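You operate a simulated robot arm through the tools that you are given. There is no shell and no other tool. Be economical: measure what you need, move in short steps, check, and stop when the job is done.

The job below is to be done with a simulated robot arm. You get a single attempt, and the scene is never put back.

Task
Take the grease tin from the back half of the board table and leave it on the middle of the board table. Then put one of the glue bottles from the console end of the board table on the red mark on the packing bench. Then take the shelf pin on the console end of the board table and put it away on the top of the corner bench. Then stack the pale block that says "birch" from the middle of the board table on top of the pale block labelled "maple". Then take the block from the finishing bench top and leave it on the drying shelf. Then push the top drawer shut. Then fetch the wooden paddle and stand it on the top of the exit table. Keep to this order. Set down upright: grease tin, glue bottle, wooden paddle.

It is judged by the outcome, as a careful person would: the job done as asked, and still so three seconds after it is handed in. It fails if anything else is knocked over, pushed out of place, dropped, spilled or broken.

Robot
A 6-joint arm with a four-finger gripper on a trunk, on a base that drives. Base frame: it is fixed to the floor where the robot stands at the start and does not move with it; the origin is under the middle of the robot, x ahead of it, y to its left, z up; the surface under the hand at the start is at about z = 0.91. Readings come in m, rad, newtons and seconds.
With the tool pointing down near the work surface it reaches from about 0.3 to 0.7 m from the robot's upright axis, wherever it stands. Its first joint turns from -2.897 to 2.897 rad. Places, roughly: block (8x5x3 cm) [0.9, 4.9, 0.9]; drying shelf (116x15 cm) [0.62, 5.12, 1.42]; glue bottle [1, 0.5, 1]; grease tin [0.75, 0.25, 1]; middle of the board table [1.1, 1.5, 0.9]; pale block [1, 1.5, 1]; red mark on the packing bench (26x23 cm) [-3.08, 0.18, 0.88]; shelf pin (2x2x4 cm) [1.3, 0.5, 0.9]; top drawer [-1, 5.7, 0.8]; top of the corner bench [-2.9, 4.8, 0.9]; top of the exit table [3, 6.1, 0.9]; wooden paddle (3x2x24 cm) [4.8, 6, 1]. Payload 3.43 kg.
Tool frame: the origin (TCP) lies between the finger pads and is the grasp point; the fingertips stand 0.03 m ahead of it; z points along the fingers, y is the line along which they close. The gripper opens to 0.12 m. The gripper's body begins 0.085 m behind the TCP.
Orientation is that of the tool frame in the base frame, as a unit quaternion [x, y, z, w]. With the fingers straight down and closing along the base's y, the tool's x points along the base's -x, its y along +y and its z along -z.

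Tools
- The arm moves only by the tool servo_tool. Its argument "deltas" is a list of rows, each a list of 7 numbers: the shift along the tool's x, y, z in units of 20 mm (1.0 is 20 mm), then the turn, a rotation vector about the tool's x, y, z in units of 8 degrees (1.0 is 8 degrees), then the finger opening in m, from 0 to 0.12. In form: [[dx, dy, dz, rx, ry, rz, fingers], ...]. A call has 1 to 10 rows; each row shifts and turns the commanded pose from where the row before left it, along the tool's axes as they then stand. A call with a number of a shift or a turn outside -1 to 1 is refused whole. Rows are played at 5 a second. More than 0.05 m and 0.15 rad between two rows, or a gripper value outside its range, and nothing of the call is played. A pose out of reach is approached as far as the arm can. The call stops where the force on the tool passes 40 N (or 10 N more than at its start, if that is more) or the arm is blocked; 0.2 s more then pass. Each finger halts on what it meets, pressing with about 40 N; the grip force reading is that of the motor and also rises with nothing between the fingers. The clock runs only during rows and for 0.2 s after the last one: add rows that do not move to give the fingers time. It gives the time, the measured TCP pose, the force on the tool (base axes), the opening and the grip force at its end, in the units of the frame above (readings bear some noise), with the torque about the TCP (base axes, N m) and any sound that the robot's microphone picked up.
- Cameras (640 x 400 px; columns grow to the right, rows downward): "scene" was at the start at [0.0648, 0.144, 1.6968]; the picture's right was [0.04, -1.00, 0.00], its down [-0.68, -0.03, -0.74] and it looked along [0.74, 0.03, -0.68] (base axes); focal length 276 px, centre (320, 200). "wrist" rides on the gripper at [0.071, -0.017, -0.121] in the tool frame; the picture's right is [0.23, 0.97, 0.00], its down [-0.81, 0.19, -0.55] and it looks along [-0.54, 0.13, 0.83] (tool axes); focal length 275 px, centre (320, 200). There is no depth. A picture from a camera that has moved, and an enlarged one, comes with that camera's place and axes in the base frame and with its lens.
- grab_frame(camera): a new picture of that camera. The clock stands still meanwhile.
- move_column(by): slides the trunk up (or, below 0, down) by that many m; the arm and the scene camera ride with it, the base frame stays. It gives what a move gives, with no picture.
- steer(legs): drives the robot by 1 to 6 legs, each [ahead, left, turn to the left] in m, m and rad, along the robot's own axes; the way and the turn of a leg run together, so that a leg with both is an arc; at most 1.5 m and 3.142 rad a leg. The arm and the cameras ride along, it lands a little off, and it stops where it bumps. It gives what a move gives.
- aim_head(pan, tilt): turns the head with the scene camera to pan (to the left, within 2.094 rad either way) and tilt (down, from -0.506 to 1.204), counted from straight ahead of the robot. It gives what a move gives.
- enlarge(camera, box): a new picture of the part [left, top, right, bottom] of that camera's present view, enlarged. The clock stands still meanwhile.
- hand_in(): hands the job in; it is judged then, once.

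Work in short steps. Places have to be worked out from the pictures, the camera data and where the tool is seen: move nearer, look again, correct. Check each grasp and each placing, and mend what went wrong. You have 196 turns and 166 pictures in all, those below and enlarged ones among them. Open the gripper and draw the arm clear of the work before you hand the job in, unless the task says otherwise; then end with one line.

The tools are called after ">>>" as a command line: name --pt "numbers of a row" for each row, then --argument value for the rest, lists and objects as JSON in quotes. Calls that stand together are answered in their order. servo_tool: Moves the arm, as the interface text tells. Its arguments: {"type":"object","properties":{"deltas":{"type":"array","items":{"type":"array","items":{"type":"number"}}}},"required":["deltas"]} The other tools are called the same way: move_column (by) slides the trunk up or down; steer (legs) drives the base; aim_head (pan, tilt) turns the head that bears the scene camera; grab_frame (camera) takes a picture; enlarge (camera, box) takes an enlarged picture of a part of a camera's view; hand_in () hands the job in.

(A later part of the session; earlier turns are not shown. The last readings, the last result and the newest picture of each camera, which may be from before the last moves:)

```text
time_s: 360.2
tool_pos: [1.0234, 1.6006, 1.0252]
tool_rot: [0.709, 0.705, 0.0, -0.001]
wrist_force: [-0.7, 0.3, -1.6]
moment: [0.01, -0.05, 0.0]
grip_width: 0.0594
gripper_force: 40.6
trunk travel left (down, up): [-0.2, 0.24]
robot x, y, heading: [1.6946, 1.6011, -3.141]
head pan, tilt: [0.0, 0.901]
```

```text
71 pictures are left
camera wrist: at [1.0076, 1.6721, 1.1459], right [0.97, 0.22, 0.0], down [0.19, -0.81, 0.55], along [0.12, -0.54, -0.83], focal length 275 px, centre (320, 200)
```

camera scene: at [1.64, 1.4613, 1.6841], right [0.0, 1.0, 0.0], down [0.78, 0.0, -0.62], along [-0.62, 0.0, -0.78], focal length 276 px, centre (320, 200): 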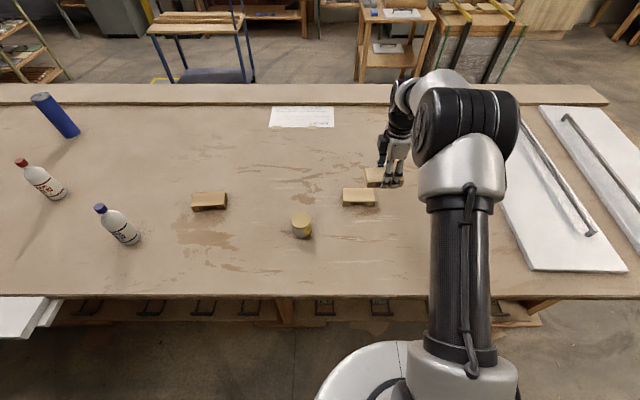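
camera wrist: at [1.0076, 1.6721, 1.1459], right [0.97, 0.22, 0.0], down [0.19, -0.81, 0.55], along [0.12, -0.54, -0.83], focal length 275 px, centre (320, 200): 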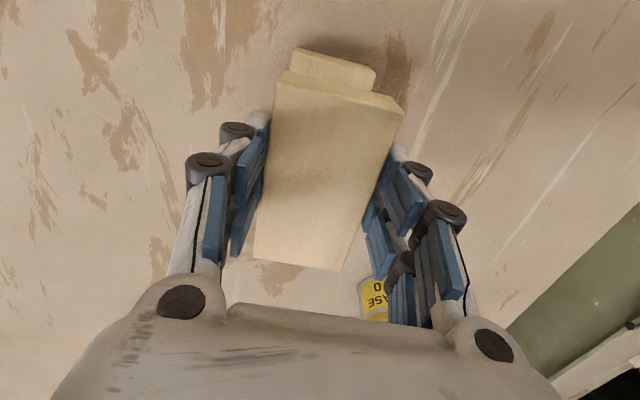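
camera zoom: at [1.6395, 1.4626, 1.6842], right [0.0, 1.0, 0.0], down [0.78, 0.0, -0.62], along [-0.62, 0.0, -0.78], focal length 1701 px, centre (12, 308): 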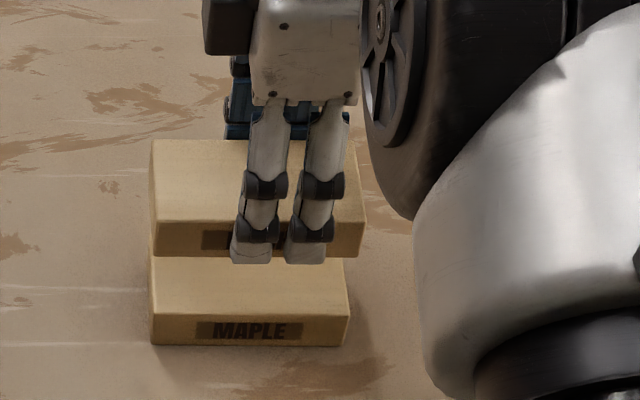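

Corners coincide within ~3 mm. Lower onto maple until contact (expected TCP ≈0.98).

>>> servo_tool --pt "0.1 0 1 0 0 0 0.03" --pt "0 0 0.7 0 0 0 0.03" --pt "0 0 0.2 0 0 0 0.03" --pt "0 0 0.15 0 0 0 0.03" --pt "0 0 0.1 0 0 0 0.03" --pt "0 0 0 0 0 0 0.03"

```text
time_s: 361.6
tool_pos: [1.0275, 1.6028, 0.9827]
tool_rot: [0.709, 0.705, 0.001, -0.001]
wrist_force: [0.3, 0.2, -0.8]
moment: [-0.01, -0.01, -0.02]
grip_width: 0.0595
gripper_force: 39.9
trunk travel left (down, up): [-0.2, 0.24]
robot x, y, heading: [1.6917, 1.5992, -3.141]
head pan, tilt: [0.0, 0.901]
```

>>> servo_tool --pt "0 0 0.1 0 0 0 0.03" --pt "0 0 0.1 0 0 0 0.03" --pt "0 0 0 0 0 0 0.03"

```text
time_s: 362.4
tool_pos: [1.0282, 1.6024, 0.9782]
tool_rot: [0.709, 0.705, 0.001, -0.001]
wrist_force: [-0.4, -0.1, -1.9]
moment: [0.02, -0.01, 0.03]
grip_width: 0.0591
gripper_force: 40.3
trunk travel left (down, up): [-0.2, 0.24]
robot x, y, heading: [1.6908, 1.6003, -3.142]
head pan, tilt: [0.0, 0.901]
```

>>> servo_tool --pt "0 0 0.1 0 0 0 0.03" --pt "0 0 0.05 0 0 0 0.03" --pt "0 0 0 0 0 0 0.03"

```text
time_s: 363.2
tool_pos: [1.0266, 1.6033, 0.9759]
tool_rot: [0.709, 0.705, 0.001, -0.001]
wrist_force: [-0.6, 0.0, -0.4]
moment: [-0.02, 0.0, -0.01]
grip_width: 0.0592
gripper_force: 39.6
trunk travel left (down, up): [-0.2, 0.24]
robot x, y, heading: [1.6916, 1.6015, -3.141]
head pan, tilt: [0.0, 0.901]
```

>>> servo_tool --pt "0 0 0.1 0 0 0 0.03" --pt "0 0 0.1 0 0 0 0.03" --pt "0 0 0 0 0 0 0.03"

>>> enlarge --camera "scene" --box '[320, 150, 420, 215]'

```text
time_s: 364.0
tool_pos: [1.0273, 1.6019, 0.9755]
tool_rot: [0.709, 0.706, -0.001, -0.002]
wrist_force: [2.2, -0.2, 21.5]
moment: [-0.11, -0.44, 0.01]
grip_width: 0.0592
gripper_force: 40.0
trunk travel left (down, up): [-0.2, 0.24]
robot x, y, heading: [1.6951, 1.6009, -3.142]
head pan, tilt: [0.0, 0.901]
```

```text
6.15 times, centred on (370, 182) of scene
camera zoom: at [1.643, 1.4625, 1.6845], right [0.0, 1.0, 0.0], down [0.78, 0.0, -0.62], along [-0.62, 0.0, -0.78], focal length 1701 px, centre (12, 308)
```

zoom: 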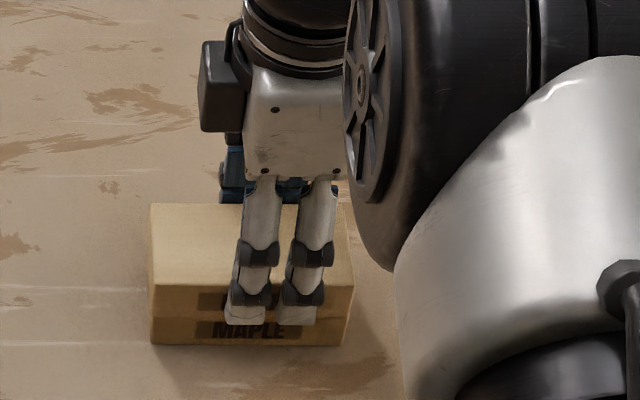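

Stacked and aligned. Release and lift up, then draw in.

>>> servo_tool --pt "0 0 -0.1 0 0 0 0.065" --pt "0 0 0 0 0 0 0.08" --pt "0 0 0 0 0 0 0.09" --pt "0 0 0 0 0 0 0.09" --pt "0 0 -1 0 0 0 0.09" --pt "0 0 -1 0 0 0 0.09" --pt "0 0 -1 0 0 0 0.09" --pt "0 0.5 -1 0 0 0 0.09" --pt "0 1 -1 0 0 0 0.09" --pt "0 1 -1 0 0 0 0.09"

>>> servo_tool --pt "0 1 -1 0 0 0 0.09" --pt "0 1 -1 0 0 0 0.09" --pt "0 1 -1 0 0 0 0.09" --pt "0 1 -1 0 0 0 0.09" --pt "0 1 -1 0 0 0 0.09" --pt "0 1 0 0 0 0 0.09" --pt "0 1 0 0 0 0 0.09" --pt "0 1 0 0 0 0 0.09"

>>> grab_frame --camera "scene"

```text
time_s: 366.2
tool_pos: [1.0759, 1.6026, 1.0945]
tool_rot: [0.709, 0.705, 0.0, 0.0]
wrist_force: [0.4, 0.2, 0.4]
moment: [-0.01, 0.02, 0.0]
grip_width: 0.0901
gripper_force: 0.0
trunk travel left (down, up): [-0.2, 0.24]
robot x, y, heading: [1.6939, 1.6038, -3.14]
head pan, tilt: [0.0, 0.901]
```

```text
time_s: 368.0
tool_pos: [1.2365, 1.6032, 1.1957]
tool_rot: [0.709, 0.705, 0.0, 0.001]
wrist_force: [0.0, -0.2, -0.3]
moment: [0.0, 0.0, 0.03]
grip_width: 0.0901
gripper_force: 0.1
trunk travel left (down, up): [-0.2, 0.24]
robot x, y, heading: [1.6964, 1.6001, -3.142]
head pan, tilt: [0.0, 0.901]
```

```text
69 pictures are left
camera scene: at [1.6408, 1.4626, 1.6843], right [0.0, 1.0, 0.0], down [0.78, 0.0, -0.62], along [-0.62, 0.0, -0.78], focal length 276 px, centre (320, 200)
```

scene: 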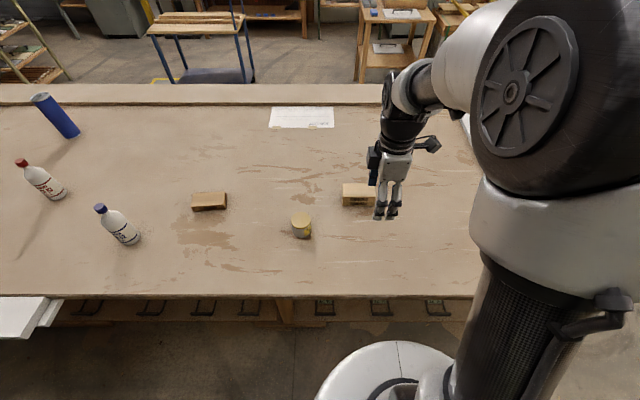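

Stack is fine. Next the finishing bench: drive to about (0.9, 3.95) facing +y.

>>> steer --legs '[[-0.2, 0, 0], [0, -1.2, 0], [0, -1.15, 0], [1.0, 0, 0], [0, 0, -1.571]]'

>>> aim_head --pan 0.0 --tilt 0.6

>>> grab_frame --camera "scene"

```text
time_s: 389.5
tool_pos: [0.8976, 4.4487, 1.1956]
tool_rot: [1.0, 0.0, 0.001, -0.001]
wrist_force: [-0.6, 0.8, 0.4]
moment: [-0.02, 0.05, 0.03]
grip_width: 0.09
gripper_force: 0.1
trunk travel left (down, up): [-0.2, 0.24]
robot x, y, heading: [0.9055, 3.9915, 1.573]
head pan, tilt: [0.0, 0.901]
```

```text
time_s: 390.3
tool_pos: [0.8985, 4.4482, 1.1946]
tool_rot: [1.0, 0.0, 0.001, 0.001]
wrist_force: [-0.1, 0.3, -0.2]
moment: [-0.01, 0.03, -0.02]
grip_width: 0.09
gripper_force: 0.1
trunk travel left (down, up): [-0.2, 0.24]
robot x, y, heading: [0.9012, 3.9896, 1.575]
head pan, tilt: [0.0, 0.6]
```

```text
68 pictures are left
camera scene: at [0.7619, 4.0588, 1.709], right [1.0, 0.01, 0.0], down [0.0, -0.57, -0.82], along [-0.01, 0.82, -0.57], focal length 276 px, centre (320, 200)
```

scene: 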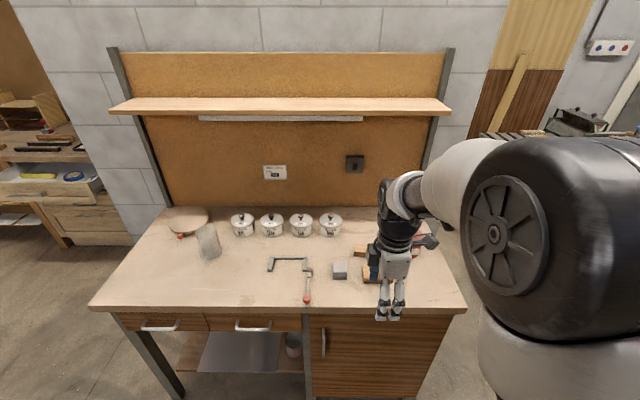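

>>> enlarge --camera "scene" --box '[310, 230, 450, 320]'

>>> grab_frame --camera "wrist"

```text
4.44 times, centred on (380, 275) of scene
camera zoom: at [0.7619, 4.0588, 1.709], right [1.0, 0.01, 0.0], down [0.0, -0.57, -0.82], along [-0.01, 0.82, -0.57], focal length 1228 px, centre (53, -133)
```

zoom: 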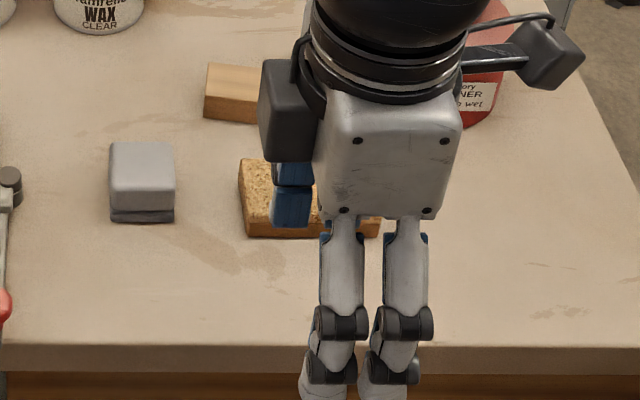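

```text
66 pictures are left
camera wrist: at [0.969, 4.4656, 1.3161], right [0.23, -0.97, 0.0], down [-0.81, -0.19, 0.55], along [-0.54, -0.13, -0.83], focal length 275 px, centre (320, 200)
```

wrist: 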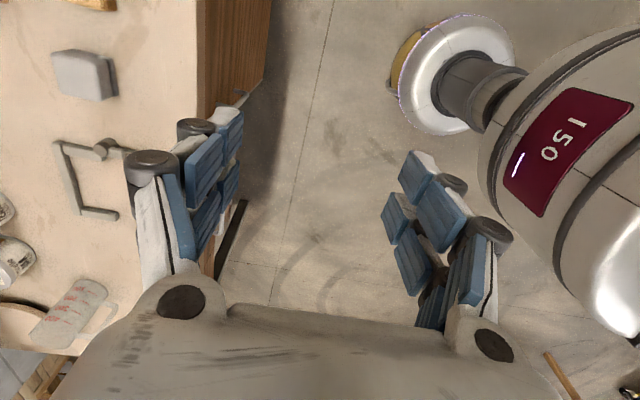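

The plain wooden block is at ≈(0.91,4.84) (others: grey sanding block, cork). Drive 0.3 m closer and look with the wrist camera.

>>> steer --legs '[[0.3, 0, 0]]'

>>> grab_frame --camera "wrist"

```text
time_s: 392.3
tool_pos: [0.8926, 4.7543, 1.1953]
tool_rot: [1.0, 0.003, 0.001, -0.001]
wrist_force: [0.5, -1.0, 0.4]
moment: [-0.01, -0.01, 0.01]
grip_width: 0.09
gripper_force: 0.2
trunk travel left (down, up): [-0.2, 0.24]
robot x, y, heading: [0.8955, 4.2941, 1.586]
head pan, tilt: [0.0, 0.6]
```

```text
65 pictures are left
camera wrist: at [0.9624, 4.7716, 1.3158], right [0.24, -0.97, 0.0], down [-0.81, -0.2, 0.55], along [-0.54, -0.13, -0.83], focal length 275 px, centre (320, 200)
```

wrist: 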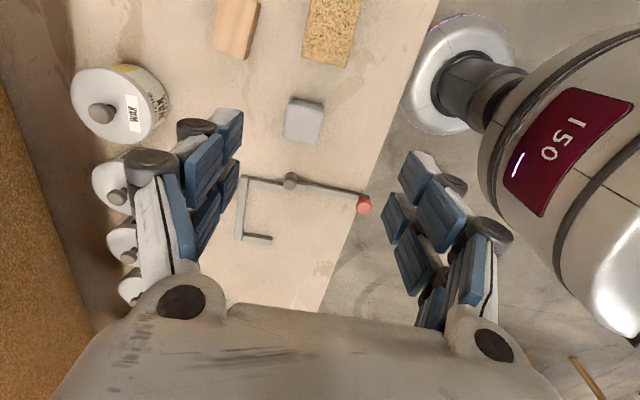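

Block: centre ≈(0.94,4.867), long axis yawed about -8°, 4.5 cm wide. For the shelf I need forward reach, so I'll grip its 8 cm length with the hand closing sideways and tilted ~24° forward. First rotate the tool.

>>> servo_tool --pt "0 0 0 0 0 1 0.12" --pt "0 0 0 0 0 1 0.12" --pt "0 0 0 0 0 1 0.12" --pt "0 0 0 0 0 1 0.12" --pt "0 0 0 0 0 1 0.12" --pt "0 0 0 0 0 1 0.12" --pt "0 0 0 0 0 1 0.12" --pt "0 0 0 0 0 1 0.12" --pt "0 0 0 0 0 1 0.12" --pt "0 0 0 0 0 1 0.12"

>>> servo_tool --pt "0 0 0 0 0 1 0.12" --pt "0 0 0 0 0 1 0.12" --pt "0 0 0 0 0 0.25 0.12" --pt "0 0 0 0 -1 0 0.12" --pt "0 0 0 0 -1 0 0.12" --pt "0 0 0 0 -1 0 0.12"

>>> grab_frame --camera "wrist"

```text
time_s: 394.5
tool_pos: [0.893, 4.7537, 1.1945]
tool_rot: [0.767, -0.641, 0.001, -0.001]
wrist_force: [-0.3, 0.9, 0.1]
moment: [-0.01, -0.04, -0.01]
grip_width: 0.12
gripper_force: 0.2
trunk travel left (down, up): [-0.2, 0.24]
robot x, y, heading: [0.9003, 4.295, 1.582]
head pan, tilt: [0.0, 0.6]
```

```text
time_s: 395.9
tool_pos: [0.8924, 4.7533, 1.1958]
tool_rot: [-0.644, 0.736, 0.138, 0.157]
wrist_force: [-0.2, -0.7, 0.1]
moment: [0.05, 0.05, 0.03]
grip_width: 0.1201
gripper_force: 0.1
trunk travel left (down, up): [-0.2, 0.24]
robot x, y, heading: [0.8961, 4.297, 1.586]
head pan, tilt: [0.0, 0.6]
```

```text
64 pictures are left
camera wrist: at [0.8927, 4.6372, 1.2769], right [-0.99, -0.08, -0.09], down [-0.12, 0.53, 0.84], along [-0.02, 0.84, -0.54], focal length 275 px, centre (320, 200)
```

wrist: 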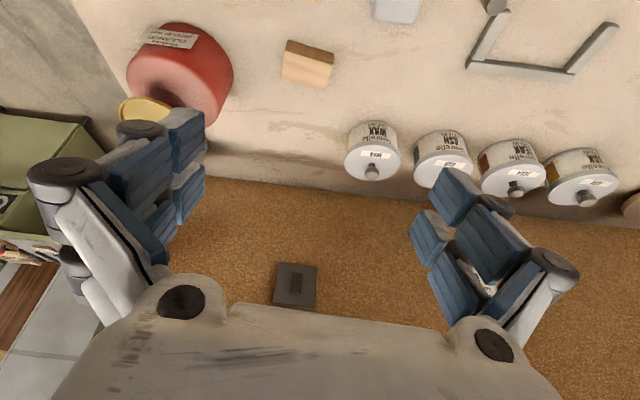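

Red can's edge is near x≈1.02, so I'll keep the opening at 0.10. Approach along the tilted axis to just above the block.

>>> servo_tool --pt "-0.18 -0.13 1 0 0 0 0.1" --pt "-0.18 -0.13 1 0 0 0 0.1" --pt "-0.18 -0.13 1 0 0 0 0.1" --pt "-0.18 -0.13 1 0 0 0 0.1" --pt "-0.18 -0.13 1 0 0 0 0.1" --pt "-0.18 -0.13 1 0 0 0 0.1" --pt "-0.18 -0.13 1 0 0 0 0.1" --pt "-0.18 -0.13 0.5 0 0 0 0.1"

>>> grab_frame --camera "wrist"

```text
time_s: 397.7
tool_pos: [0.9248, 4.8371, 1.0705]
tool_rot: [-0.645, 0.735, 0.137, 0.156]
wrist_force: [0.3, -1.2, 0.4]
moment: [0.02, -0.02, 0.0]
grip_width: 0.1001
gripper_force: 0.1
trunk travel left (down, up): [-0.2, 0.24]
robot x, y, heading: [0.8972, 4.296, 1.586]
head pan, tilt: [0.0, 0.6]
```

```text
63 pictures are left
camera wrist: at [0.9257, 4.7219, 1.1518], right [-0.99, -0.08, -0.09], down [-0.12, 0.54, 0.83], along [-0.02, 0.84, -0.54], focal length 275 px, centre (320, 200)
```

wrist: 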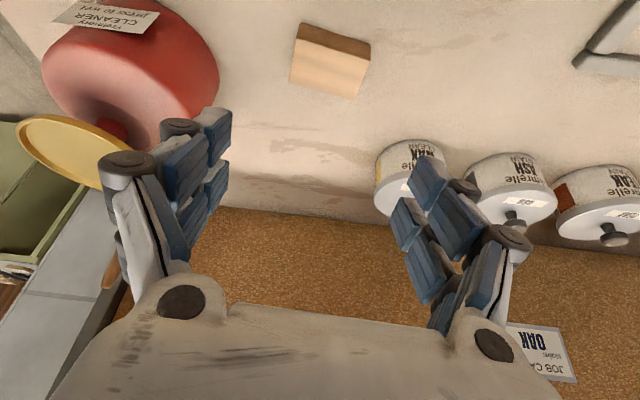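

Block centre sits at x≈0.927; height uncertain. Descend part way with a small -y correction and look again.

>>> servo_tool --pt "0.38 0 1 0 0 -0.3 0.1" --pt "0.38 0 1 0 0 0 0.1" --pt "0.38 0 1 0 0 0 0.1" --pt "0.38 0 1 0 0 0 0.1"

>>> grab_frame --camera "wrist"

>>> grab_frame --camera "scene"

```text
time_s: 398.7
tool_pos: [0.9306, 4.8403, 1.0129]
tool_rot: [-0.66, 0.722, 0.132, 0.16]
wrist_force: [1.0, -0.2, -0.7]
moment: [-0.03, 0.0, -0.01]
grip_width: 0.0996
gripper_force: 0.0
out of reach, approached as far as the arm can: row 2, 3, 4
trunk travel left (down, up): [-0.2, 0.24]
robot x, y, heading: [0.8996, 4.2981, 1.586]
head pan, tilt: [0.0, 0.6]
```

```text
62 pictures are left
camera wrist: at [0.9325, 4.726, 1.0944], right [-0.99, -0.12, -0.11], down [-0.16, 0.53, 0.83], along [-0.04, 0.84, -0.55], focal length 275 px, centre (320, 200)
```

wrist: 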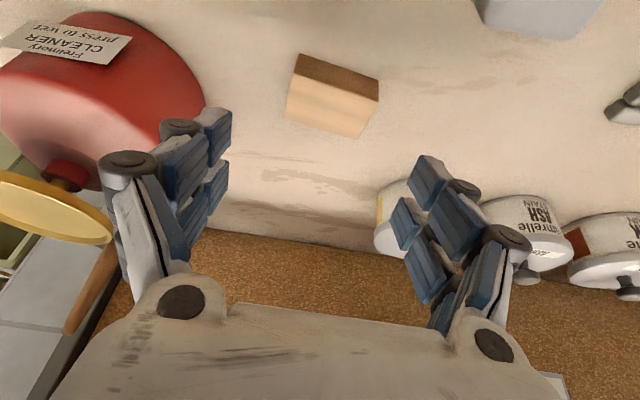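

```text
61 pictures are left
camera scene: at [0.7583, 4.3629, 1.709], right [1.0, 0.01, 0.0], down [0.01, -0.57, -0.82], along [-0.01, 0.82, -0.57], focal length 276 px, centre (320, 200)
```

scene: 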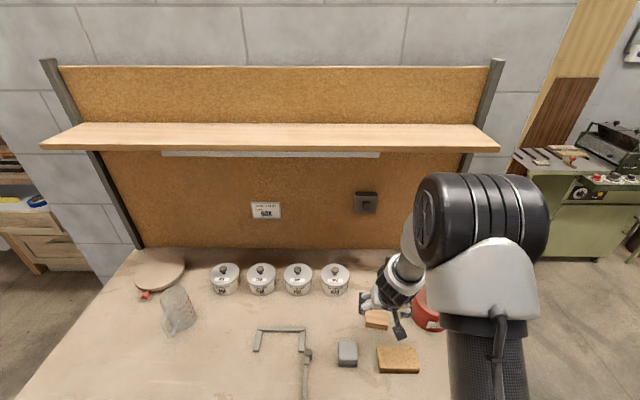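

Comparing block apparent size over views gives block top z≈0.865 (bench ≈0.835), centre ≈(0.927,4.903). I place the TCP directly above it, then use the column to descend.

>>> servo_tool --pt "-0.95 0.13 0.3 0 0 0 0.1" --pt "-0.95 0.13 0.3 0 0 0 0.1" --pt "-0.95 0.13 0.3 0 0 0 0.1"

>>> move_column --by -0.08

>>> grab_frame --camera "wrist"

```text
time_s: 399.5
tool_pos: [0.9301, 4.8776, 1.0163]
tool_rot: [-0.659, 0.722, 0.133, 0.163]
wrist_force: [-0.4, 0.5, 0.3]
moment: [0.01, 0.01, 0.0]
grip_width: 0.0998
gripper_force: 0.0
out of reach, approached as far as the arm can: row 1, 2, 3
trunk travel left (down, up): [-0.2, 0.24]
robot x, y, heading: [0.8982, 4.2926, 1.584]
head pan, tilt: [0.0, 0.6]
```

```text
time_s: 400.7
tool_pos: [0.9301, 4.877, 0.9367]
tool_rot: [-0.659, 0.722, 0.131, 0.162]
wrist_force: [1.1, 0.1, 0.2]
moment: [-0.01, -0.01, 0.0]
grip_width: 0.1001
gripper_force: 0.0
trunk travel left (down, up): [-0.12, 0.32]
robot x, y, heading: [0.8962, 4.2925, 1.585]
head pan, tilt: [0.0, 0.6]
```

```text
60 pictures are left
camera wrist: at [0.933, 4.7617, 1.0181], right [-0.99, -0.12, -0.12], down [-0.16, 0.53, 0.83], along [-0.03, 0.84, -0.54], focal length 275 px, centre (320, 200)
```

wrist: 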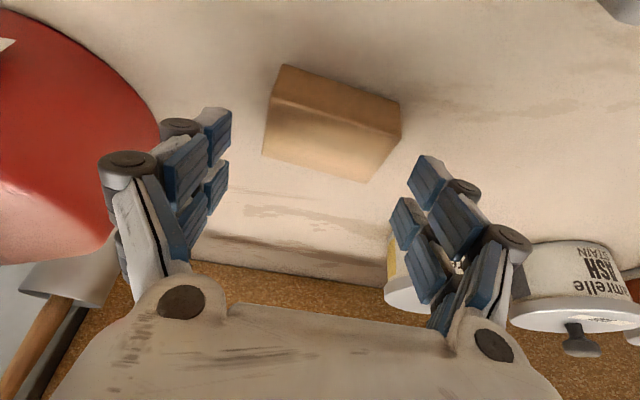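

Approach along the tool axis now lands on the block (needs ≈0.075 m). Try in steps.

>>> servo_tool --pt "0 0 0.7 0 0 0 0.1" --pt "0 0 0.7 0 0 0 0.1" --pt "0 0 0.7 0 0 0 0.1"

```text
time_s: 401.5
tool_pos: [0.9299, 4.8943, 0.9012]
tool_rot: [-0.659, 0.722, 0.134, 0.164]
wrist_force: [-5.7, -8.1, 25.5]
moment: [-0.54, 0.7, 0.05]
grip_width: 0.112
gripper_force: 18.8
trunk travel left (down, up): [-0.12, 0.32]
robot x, y, heading: [0.896, 4.295, 1.586]
head pan, tilt: [0.0, 0.6]
```

Contact — a finger is touching the block. Back off and look.

>>> servo_tool --pt "0 0 -0.7 0 0 0 0.1" --pt "0 0 -0.7 0 0 0 0.1" --pt "0 0 -0.7 0 0 0 0.1"

>>> grab_frame --camera "wrist"

>>> grab_frame --camera "scene"

```text
time_s: 402.3
tool_pos: [0.9295, 4.8769, 0.9378]
tool_rot: [-0.659, 0.722, 0.131, 0.162]
wrist_force: [0.7, -0.4, -0.2]
moment: [-0.01, -0.04, 0.02]
grip_width: 0.1
gripper_force: 0.2
trunk travel left (down, up): [-0.12, 0.32]
robot x, y, heading: [0.9012, 4.2956, 1.583]
head pan, tilt: [0.0, 0.6]
```

```text
59 pictures are left
camera wrist: at [0.9332, 4.7612, 1.0177], right [-0.99, -0.12, -0.12], down [-0.16, 0.53, 0.83], along [-0.03, 0.84, -0.54], focal length 275 px, centre (320, 200)
```

wrist: 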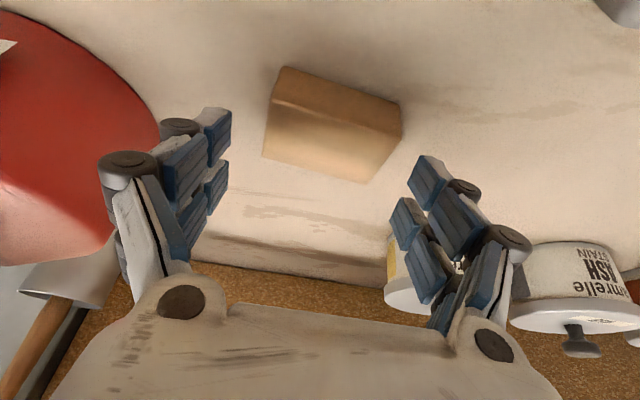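

```text
58 pictures are left
camera scene: at [0.7583, 4.362, 1.629], right [1.0, 0.01, 0.0], down [0.01, -0.56, -0.83], along [-0.01, 0.83, -0.56], focal length 276 px, centre (320, 200)
```

scene: 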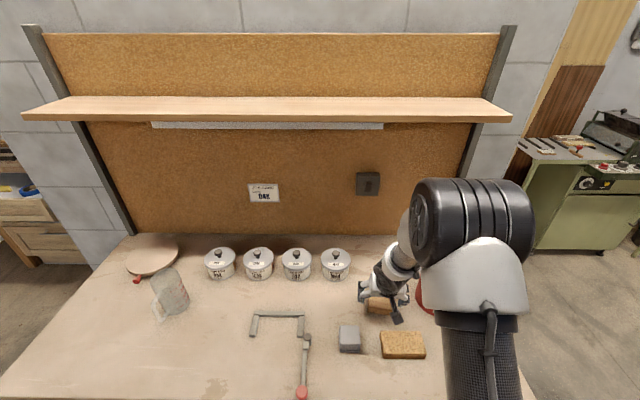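

>>> enlarge --camera "wrist" --box '[200, 40, 460, 210]'

```text
2.35 times, centred on (330, 125) of wrist
camera zoom: at [0.9332, 4.7612, 1.0177], right [-0.99, -0.12, -0.12], down [-0.16, 0.53, 0.83], along [-0.03, 0.84, -0.54], focal length 648 px, centre (296, 376)
```

zoom: 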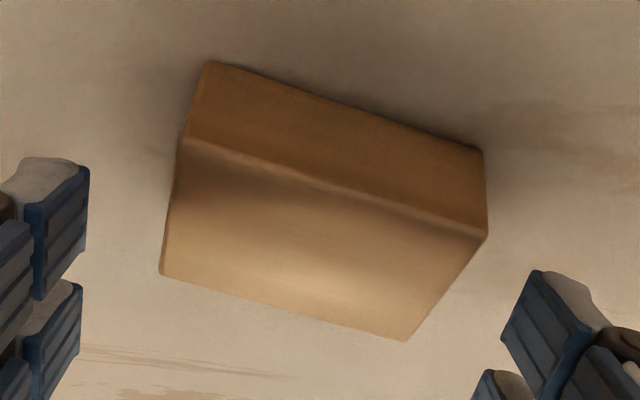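

Now geometry is clear: centre ≈(0.929,4.89), yaw ≈-9°, top ≈0.895–0.90; the touch before was the tips reaching the bench (≈0.87). Turn 4° and go down less (TCP ≈0.908), then close.

>>> servo_tool --pt "0 0 0.3 0 0 0.5 0.108" --pt "0 0 0.6 0 0 0 0.108" --pt "0 0 0.6 0 0 0 0.108"

>>> grab_frame --camera "wrist"

```text
time_s: 403.1
tool_pos: [0.9323, 4.8891, 0.9081]
tool_rot: [-0.634, 0.744, 0.137, 0.158]
wrist_force: [0.0, -0.1, -0.8]
moment: [-0.02, 0.01, -0.02]
grip_width: 0.1078
gripper_force: 0.0
trunk travel left (down, up): [-0.12, 0.32]
robot x, y, heading: [0.9014, 4.2914, 1.582]
head pan, tilt: [0.0, 0.6]
```

```text
56 pictures are left
camera wrist: at [0.9297, 4.7738, 0.9892], right [-0.99, -0.05, -0.09], down [-0.1, 0.54, 0.84], along [0.0, 0.84, -0.54], focal length 275 px, centre (320, 200)
```

wrist: 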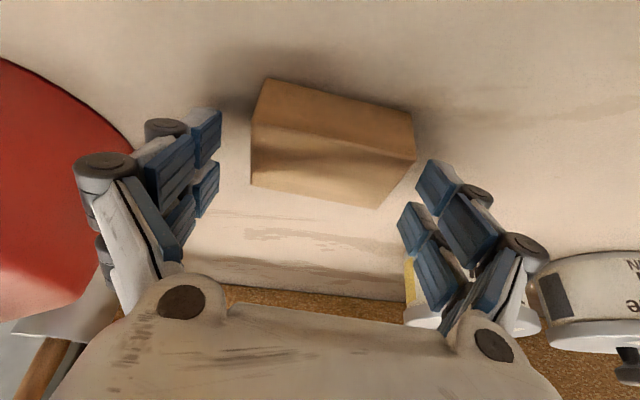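

Well aligned; shift 8 mm toward -x to centre, slightly deeper, then close.

>>> servo_tool --pt "0 0.4 0 0 0 0 0.108" --pt "0 0 0.15 0 0 0 0.108" --pt "0 0 0 0 0 0 0.09" --pt "0 0 0 0 0 0 0.08" --pt "0 0 0 0 0 0 0.07" --pt "0 0 0 0 0 0 0.06" --pt "0 0 0 0 0 0 0.05" --pt "0 0 0 0 0 0 0.05"

>>> grab_frame --camera "wrist"

```text
time_s: 404.9
tool_pos: [0.9264, 4.8927, 0.9152]
tool_rot: [-0.632, 0.744, 0.14, 0.165]
wrist_force: [2.5, -10.0, 36.9]
moment: [-0.75, -0.44, -0.04]
grip_width: 0.0702
gripper_force: 16.9
trunk travel left (down, up): [-0.12, 0.32]
robot x, y, heading: [0.8977, 4.2911, 1.583]
head pan, tilt: [0.0, 0.6]
stopped in row 8: the force on the tool passed its limit at 42 N (the readings are from after the stop); the commanded pose is now the measured one
```

```text
55 pictures are left
camera wrist: at [0.9243, 4.7764, 0.9935], right [-0.99, -0.05, -0.1], down [-0.11, 0.53, 0.84], along [0.01, 0.85, -0.53], focal length 275 px, centre (320, 200)
```

wrist: 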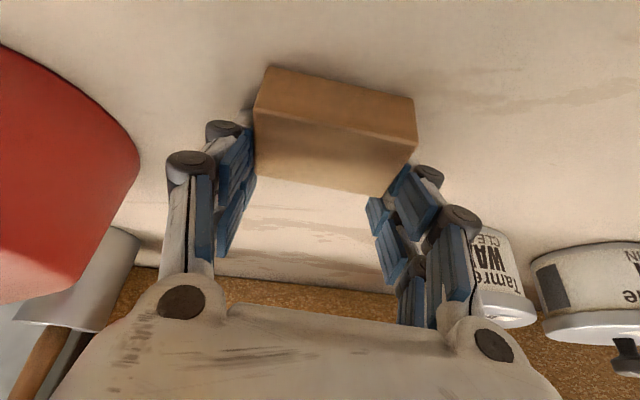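

Tips press on the bench while closing. Relieve by raising ~6 mm and finish closing.

>>> servo_tool --pt "0 0 -0.15 0 0 0 0.07" --pt "0 0 -0.15 0 0 0 0.06" --pt "0 0 0 0 0 0 0.05" --pt "0 0 0 0 0 0 0.05"

>>> grab_frame --camera "wrist"

```text
time_s: 405.9
tool_pos: [0.9266, 4.8902, 0.9139]
tool_rot: [-0.633, 0.745, 0.137, 0.16]
wrist_force: [1.2, 8.7, 19.5]
moment: [0.18, -0.53, 0.2]
grip_width: 0.0693
gripper_force: 40.0
trunk travel left (down, up): [-0.12, 0.32]
robot x, y, heading: [0.8977, 4.2941, 1.579]
head pan, tilt: [0.0, 0.6]
```

```text
54 pictures are left
camera wrist: at [0.9238, 4.7745, 0.9948], right [-0.99, -0.05, -0.09], down [-0.1, 0.54, 0.84], along [0.01, 0.84, -0.54], focal length 275 px, centre (320, 200)
```

wrist: 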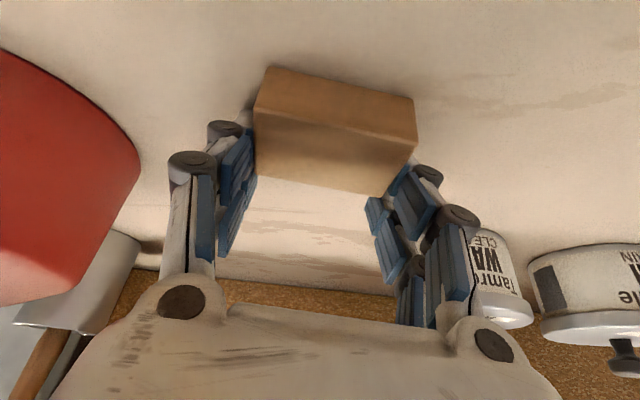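

Holding at 0.069 m with 40 N. Raise with the column a little and check the hold.

>>> move_column --by 0.1

>>> grab_frame --camera "wrist"

```text
time_s: 407.3
tool_pos: [0.9269, 4.8903, 1.0128]
tool_rot: [-0.632, 0.746, 0.135, 0.16]
wrist_force: [-0.4, 0.3, -1.6]
moment: [0.02, 0.0, -0.02]
grip_width: 0.0688
gripper_force: 39.7
trunk travel left (down, up): [-0.22, 0.22]
robot x, y, heading: [0.8989, 4.296, 1.583]
head pan, tilt: [0.0, 0.6]
```

```text
53 pictures are left
camera wrist: at [0.9241, 4.7745, 1.0939], right [-0.99, -0.05, -0.09], down [-0.1, 0.54, 0.84], along [0.01, 0.84, -0.54], focal length 275 px, centre (320, 200)
```

wrist: 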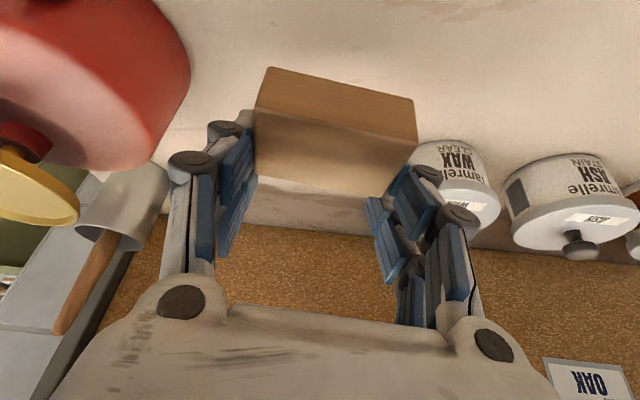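

Block is held level. I raise the column fully, back off a little, and shift left to x≈0.5 where the bench has knee space (shelf spans x≈0.04–1.2).

>>> move_column --by 0.22

>>> steer --legs '[[-0.08, 0, 0], [0, 0.4, -0.012]]'

>>> servo_tool --pt "-0.407 0 -0.9135 0 0 0 0.05" --pt "-0.407 0 -0.9135 0 0 0 0.05" --pt "-0.407 0 -0.9135 0 0 0 0.05" --pt "-0.407 0 -0.9135 0 0 0 0.05" --pt "-0.407 0 -0.9135 0 0 0 0.05" --pt "-0.407 0 -0.9135 0 0 0 0.05" --pt "-0.407 0 -0.9135 0 0 0 0.05" --pt "-0.407 0 -0.9135 0 0 0 0.05" --pt "-0.407 0 -0.9135 0 0 0 0.05" --pt "-0.407 0 -0.9135 0 0 0 0.05"

```text
time_s: 409.6
tool_pos: [0.9266, 4.8914, 1.2333]
tool_rot: [-0.632, 0.746, 0.135, 0.161]
wrist_force: [0.0, 1.1, -0.3]
moment: [0.0, -0.02, 0.0]
grip_width: 0.069
gripper_force: 39.8
trunk travel left (down, up): [-0.44, 0.0]
robot x, y, heading: [0.8965, 4.2955, 1.586]
head pan, tilt: [0.0, 0.6]
```

```text
time_s: 412.8
tool_pos: [0.5374, 4.8046, 1.2333]
tool_rot: [-0.628, 0.749, 0.135, 0.161]
wrist_force: [0.2, 0.7, -0.6]
moment: [0.01, 0.01, -0.01]
grip_width: 0.0689
gripper_force: 40.6
trunk travel left (down, up): [-0.44, 0.0]
robot x, y, heading: [0.5041, 4.2101, 1.575]
head pan, tilt: [0.0, 0.6]
```

```text
time_s: 415.0
tool_pos: [0.5399, 4.8041, 1.4346]
tool_rot: [-0.628, 0.75, 0.135, 0.16]
wrist_force: [-0.7, 0.1, 0.1]
moment: [0.01, 0.0, 0.02]
grip_width: 0.069
gripper_force: 40.4
trunk travel left (down, up): [-0.44, 0.0]
robot x, y, heading: [0.5024, 4.2065, 1.573]
head pan, tilt: [0.0, 0.6]
```

>>> servo_tool --pt "-0.407 0 -0.9135 0 0 0 0.05" --pt "-0.407 0 -0.9135 0 0 0 0.05" --pt "-0.407 0 -0.9135 0 0 0 0.05" --pt "-0.407 0 -0.9135 0 0 0 0.05"

>>> steer --legs '[[0.17, 0, 0]]'

>>> aim_head --pan 0.0 --tilt 0.75

>>> grab_frame --camera "scene"

>>> grab_frame --camera "wrist"

```text
time_s: 416.0
tool_pos: [0.5393, 4.8028, 1.5135]
tool_rot: [-0.628, 0.75, 0.135, 0.16]
wrist_force: [-1.1, -0.5, -1.1]
moment: [0.06, -0.02, -0.02]
grip_width: 0.069
gripper_force: 40.0
trunk travel left (down, up): [-0.44, 0.0]
robot x, y, heading: [0.5042, 4.2072, 1.57]
head pan, tilt: [0.0, 0.6]
```

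```text
time_s: 417.4
tool_pos: [0.5376, 4.9754, 1.5126]
tool_rot: [-0.628, 0.749, 0.135, 0.16]
wrist_force: [-0.6, -0.1, -1.3]
moment: [-0.03, -0.01, -0.02]
grip_width: 0.0689
gripper_force: 39.8
trunk travel left (down, up): [-0.44, 0.0]
robot x, y, heading: [0.5035, 4.3828, 1.573]
head pan, tilt: [0.0, 0.6]
```

```text
time_s: 418.1
tool_pos: [0.5383, 4.9742, 1.512]
tool_rot: [-0.628, 0.75, 0.135, 0.161]
wrist_force: [0.0, -0.2, -0.4]
moment: [-0.01, -0.02, 0.03]
grip_width: 0.0689
gripper_force: 40.4
trunk travel left (down, up): [-0.44, 0.0]
robot x, y, heading: [0.4997, 4.3836, 1.576]
head pan, tilt: [0.0, 0.75]
```

```text
52 pictures are left
camera scene: at [0.3633, 4.4461, 1.9361], right [1.0, 0.0, 0.0], down [0.0, -0.68, -0.73], along [0.0, 0.73, -0.68], focal length 276 px, centre (320, 200)
```

scene: 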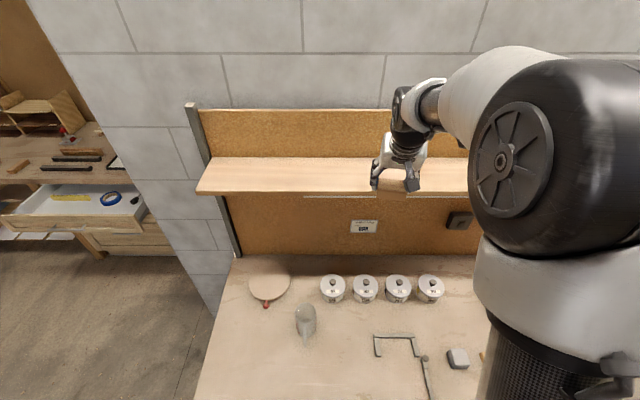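

```text
51 pictures are left
camera wrist: at [0.5333, 4.859, 1.5933], right [-0.99, -0.04, -0.09], down [-0.1, 0.54, 0.84], along [0.02, 0.84, -0.54], focal length 275 px, centre (320, 200)
```

wrist: 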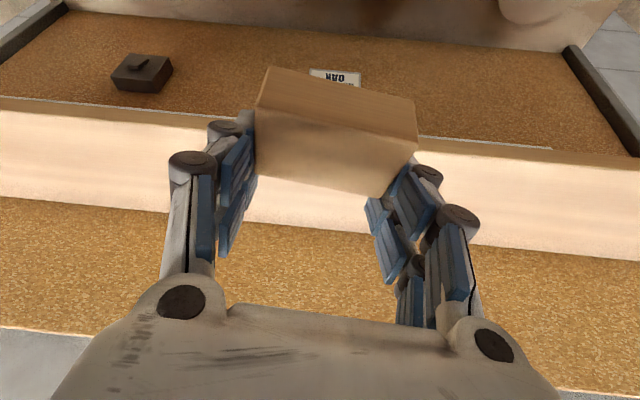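

Shelf lies y≈5.04–5.19. Nudge the base 1.5 cm and extend the arm forward over the shelf in steps.

>>> steer --legs '[[0.015, 0, 0]]'

>>> servo_tool --pt "-0.84 0.16 0.54 0 0 0 0.05" --pt "-0.84 0.16 0.54 0 0 0 0.05" --pt "-0.84 0.16 0.54 0 0 0 0.05" --pt "-0.84 0.16 0.54 0 0 0 0.05"

```text
time_s: 418.9
tool_pos: [0.5369, 4.9861, 1.514]
tool_rot: [-0.628, 0.749, 0.135, 0.162]
wrist_force: [0.3, -0.9, -0.4]
moment: [0.03, -0.02, 0.02]
grip_width: 0.069
gripper_force: 40.3
trunk travel left (down, up): [-0.44, 0.0]
robot x, y, heading: [0.5019, 4.3965, 1.571]
head pan, tilt: [0.0, 0.75]
```

```text
time_s: 419.9
tool_pos: [0.5384, 5.0721, 1.502]
tool_rot: [-0.629, 0.749, 0.135, 0.16]
wrist_force: [0.3, 0.7, -1.2]
moment: [-0.01, -0.01, -0.01]
grip_width: 0.0686
gripper_force: 40.2
trunk travel left (down, up): [-0.44, 0.0]
robot x, y, heading: [0.5005, 4.398, 1.577]
head pan, tilt: [0.0, 0.75]
```

>>> servo_tool --pt "-0.84 0.16 0.54 0 0 0 0.05" --pt "-0.84 0.16 0.54 0 0 0 0.05" --pt "-0.7 0.13 0.45 0 0 0 0.05"

>>> grab_frame --camera "wrist"

>>> enlarge --camera "scene" --box '[330, 80, 470, 210]'

```text
time_s: 420.7
tool_pos: [0.5401, 5.1275, 1.4937]
tool_rot: [-0.629, 0.749, 0.135, 0.16]
wrist_force: [-0.1, 0.2, -0.3]
moment: [-0.05, 0.02, 0.03]
grip_width: 0.0689
gripper_force: 39.6
trunk travel left (down, up): [-0.44, 0.0]
robot x, y, heading: [0.5006, 4.3984, 1.574]
head pan, tilt: [0.0, 0.75]
```

```text
50 pictures are left
camera wrist: at [0.5347, 5.0121, 1.5739], right [-0.99, -0.04, -0.09], down [-0.1, 0.54, 0.84], along [0.02, 0.84, -0.54], focal length 275 px, centre (320, 200)
```

wrist: 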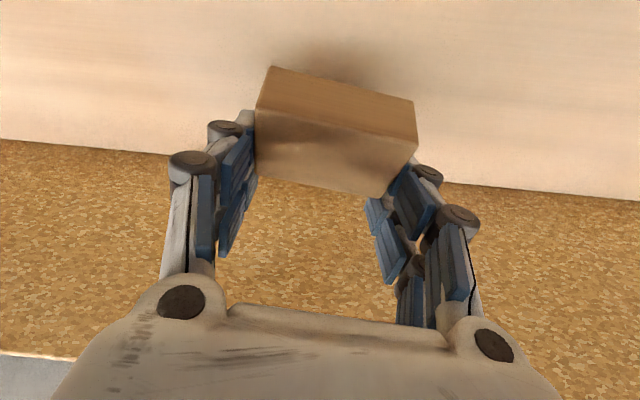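

```text
3.08 times, centred on (400, 145) of scene
camera zoom: at [0.3632, 4.4614, 1.9361], right [1.0, 0.0, 0.0], down [0.0, -0.68, -0.73], along [0.0, 0.73, -0.68], focal length 850 px, centre (74, 369)
```

zoom: 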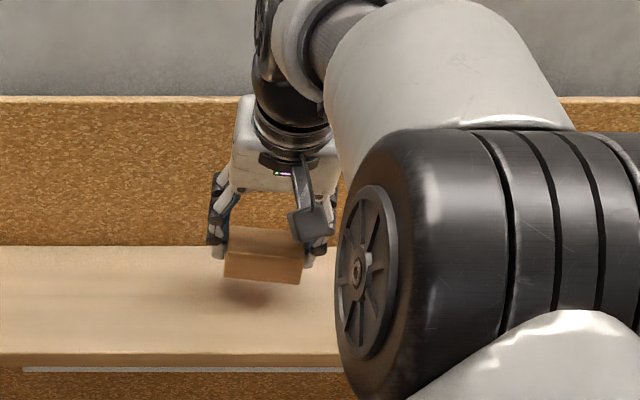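

Block hangs over the middle of the shelf. Lower it vertically until contact.

>>> servo_tool --pt "0.2 0 0.457 0 0 0 0.05" --pt "0.2 0 0.457 0 0 0 0.05" --pt "0.06 0 0.137 0 0 0 0.05" --pt "0.06 0 0.137 0 0 0 0.05" --pt "0 0 0 0 0 0 0.05"

```text
time_s: 421.9
tool_pos: [0.5385, 5.1263, 1.4658]
tool_rot: [-0.629, 0.749, 0.135, 0.161]
wrist_force: [0.1, -1.1, -0.6]
moment: [0.01, -0.01, 0.0]
grip_width: 0.0688
gripper_force: 40.2
trunk travel left (down, up): [-0.44, 0.0]
robot x, y, heading: [0.5023, 4.397, 1.572]
head pan, tilt: [0.0, 0.75]
```

>>> servo_tool --pt "0.06 0 0.137 0 0 0 0.05" --pt "0.06 0 0.137 0 0 0 0.05" --pt "0 0 0 0 0 0 0.05"

```text
time_s: 422.7
tool_pos: [0.5397, 5.1261, 1.4604]
tool_rot: [-0.629, 0.749, 0.135, 0.159]
wrist_force: [0.7, -0.2, 0.2]
moment: [0.01, 0.04, 0.0]
grip_width: 0.0689
gripper_force: 40.3
trunk travel left (down, up): [-0.44, 0.0]
robot x, y, heading: [0.5026, 4.3965, 1.572]
head pan, tilt: [0.0, 0.75]
```

>>> servo_tool --pt "0.06 0 0.137 0 0 0 0.05" --pt "0.06 0 0.137 0 0 0 0.05" --pt "0 0 0 0 0 0 0.05"

>>> enlarge --camera "scene" --box '[330, 80, 470, 210]'

```text
time_s: 423.5
tool_pos: [0.5395, 5.1265, 1.4544]
tool_rot: [-0.629, 0.749, 0.135, 0.16]
wrist_force: [0.5, 1.1, -0.9]
moment: [-0.03, -0.01, 0.0]
grip_width: 0.0688
gripper_force: 40.1
trunk travel left (down, up): [-0.44, 0.0]
robot x, y, heading: [0.5016, 4.3977, 1.569]
head pan, tilt: [0.0, 0.75]
```

```text
3.08 times, centred on (400, 145) of scene
camera zoom: at [0.3632, 4.4601, 1.9362], right [1.0, 0.0, 0.0], down [0.0, -0.68, -0.73], along [0.0, 0.73, -0.68], focal length 850 px, centre (74, 369)
```

zoom: 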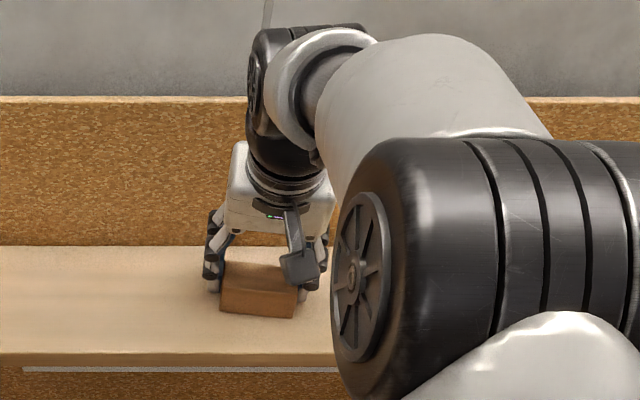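

Very near the surface now. Continue in 2 mm steps.

>>> servo_tool --pt "0.04 0 0.09 0 0 0 0.05" --pt "0.04 0 0.09 0 0 0 0.05" --pt "0.04 0 0.09 0 0 0 0.05" --pt "0 0 0 0 0 0 0.05"

```text
time_s: 424.5
tool_pos: [0.5397, 5.1261, 1.4539]
tool_rot: [-0.627, 0.748, 0.139, 0.164]
wrist_force: [1.6, 4.2, 27.7]
moment: [-0.52, -0.62, 0.12]
grip_width: 0.0689
gripper_force: 39.5
trunk travel left (down, up): [-0.44, 0.0]
robot x, y, heading: [0.5024, 4.397, 1.577]
head pan, tilt: [0.0, 0.75]
```

Contact. Release, rise vertically, then withdraw.

>>> servo_tool --pt "-0.03 0 -0.07 0 0 0 0.075" --pt "0 0 0 0 0 0 0.085" --pt "0 0 0 0 0 0 0.095" --pt "0 0 0 0 0 0 0.1" --pt "0 0 0 0 0 0 0.1" --pt "-0.3 0 -0.685 0 0 0 0.1" --pt "-0.407 0 -0.9135 0 0 0 0.1"

>>> servo_tool --pt "0.84 -0.16 -0.54 0 0 0 0.1" --pt "0.84 -0.16 -0.54 0 0 0 0.1" --pt "0.84 -0.16 -0.54 0 0 0 0.1" --pt "0.84 -0.16 -0.54 0 0 0 0.1" --pt "0.84 -0.16 -0.54 0 0 0 0.1" --pt "0.84 -0.16 -0.54 0 0 0 0.1" --pt "0.84 -0.16 -0.54 0 0 0 0.1"

>>> grab_frame --camera "scene"

```text
time_s: 426.1
tool_pos: [0.54, 5.1228, 1.4874]
tool_rot: [-0.629, 0.749, 0.134, 0.16]
wrist_force: [-0.1, -0.6, 0.2]
moment: [0.02, -0.03, -0.02]
grip_width: 0.1
gripper_force: 0.1
trunk travel left (down, up): [-0.44, 0.0]
robot x, y, heading: [0.5029, 4.3943, 1.571]
head pan, tilt: [0.0, 0.75]
```

```text
time_s: 427.7
tool_pos: [0.5384, 4.9831, 1.5073]
tool_rot: [-0.628, 0.749, 0.136, 0.161]
wrist_force: [0.1, -1.0, 0.4]
moment: [0.02, 0.01, 0.0]
grip_width: 0.1003
gripper_force: 0.0
trunk travel left (down, up): [-0.44, 0.0]
robot x, y, heading: [0.5021, 4.3966, 1.579]
head pan, tilt: [0.0, 0.75]
```

```text
47 pictures are left
camera scene: at [0.3631, 4.4588, 1.9362], right [1.0, 0.0, 0.0], down [0.0, -0.68, -0.73], along [0.0, 0.73, -0.68], focal length 276 px, centre (320, 200)
```

scene: 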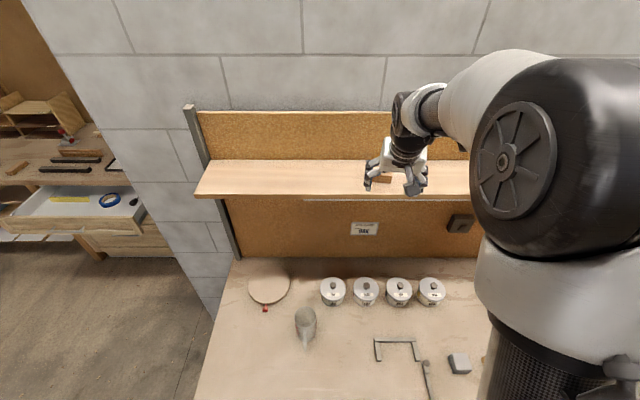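

Block rests on the shelf. Now the drawer: it stands out toward -y around x -1.36..-0.63 with its front at y≈5.48. Back off, go left 1.5 m, lower the column, close the gripper.

>>> steer --legs '[[-0.3, 0, 0], [0, 1.5, 0]]'

>>> move_column --by -0.4

>>> servo_tool --pt "0 0 0 0 0 -0.6 0.06" --pt "0 0 0 0 0 -0.5 0.03" --pt "0 0 0 0 0 0 0.0" --pt "0 0 0 0 0 0 0.0" --pt "0 0 0 0 0 0 0.0"

>>> aim_head --pan 0.0 --tilt 0.6

>>> grab_frame --camera "scene"

```text
time_s: 436.8
tool_pos: [-0.9446, 4.6957, 1.5063]
tool_rot: [-0.619, 0.757, 0.132, 0.162]
wrist_force: [-0.3, -0.2, -0.2]
moment: [0.02, 0.04, 0.01]
grip_width: 0.1001
gripper_force: 0.0
trunk travel left (down, up): [-0.44, 0.0]
robot x, y, heading: [-0.9924, 4.109, 1.55]
head pan, tilt: [0.0, 0.75]
```

```text
time_s: 440.6
tool_pos: [-0.9446, 4.696, 1.1055]
tool_rot: [-0.62, 0.756, 0.132, 0.162]
wrist_force: [0.2, 0.0, -0.7]
moment: [-0.01, 0.02, 0.01]
grip_width: 0.0997
gripper_force: 0.0
trunk travel left (down, up): [-0.04, 0.4]
robot x, y, heading: [-0.9913, 4.1119, 1.551]
head pan, tilt: [0.0, 0.75]
```

```text
time_s: 441.8
tool_pos: [-0.9455, 4.6961, 1.1046]
tool_rot: [-0.677, 0.706, 0.12, 0.171]
wrist_force: [-0.7, 0.8, -0.4]
moment: [0.0, -0.01, -0.01]
grip_width: 0.0178
gripper_force: 2.3
trunk travel left (down, up): [-0.04, 0.4]
robot x, y, heading: [-0.9931, 4.1087, 1.549]
head pan, tilt: [0.0, 0.75]
```

```text
time_s: 442.5
tool_pos: [-0.9445, 4.6955, 1.1055]
tool_rot: [-0.677, 0.706, 0.12, 0.172]
wrist_force: [-0.3, 0.0, 0.2]
moment: [0.03, 0.0, 0.02]
grip_width: 0.0001
gripper_force: 33.0
trunk travel left (down, up): [-0.04, 0.4]
robot x, y, heading: [-0.9944, 4.1083, 1.551]
head pan, tilt: [0.0, 0.6]
```

```text
46 pictures are left
camera scene: at [-1.131, 4.1799, 1.549], right [1.0, -0.02, 0.0], down [-0.01, -0.57, -0.82], along [0.02, 0.82, -0.57], focal length 276 px, centre (320, 200)
```

scene: 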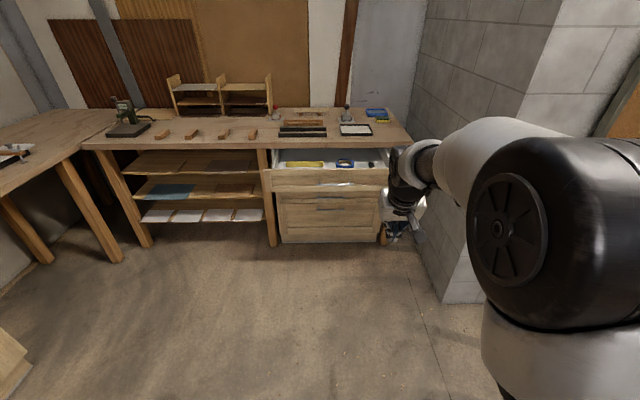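

>>> enlarge --camera "scene" --box '[255, 130, 415, 250]'

```text
3.33 times, centred on (335, 190) of scene
camera zoom: at [-1.131, 4.1799, 1.549], right [1.0, -0.02, 0.0], down [-0.01, -0.57, -0.82], along [0.02, 0.82, -0.57], focal length 921 px, centre (270, 233)
```

zoom: 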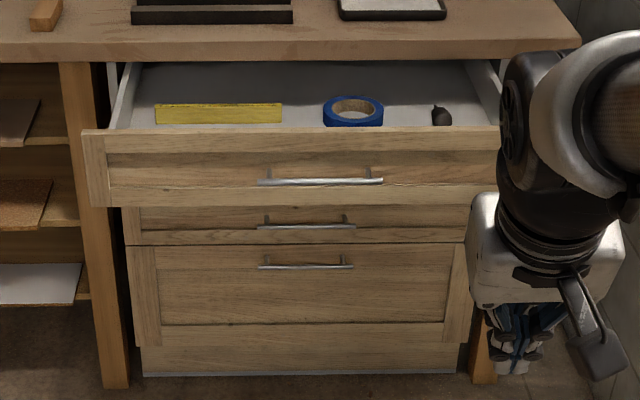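

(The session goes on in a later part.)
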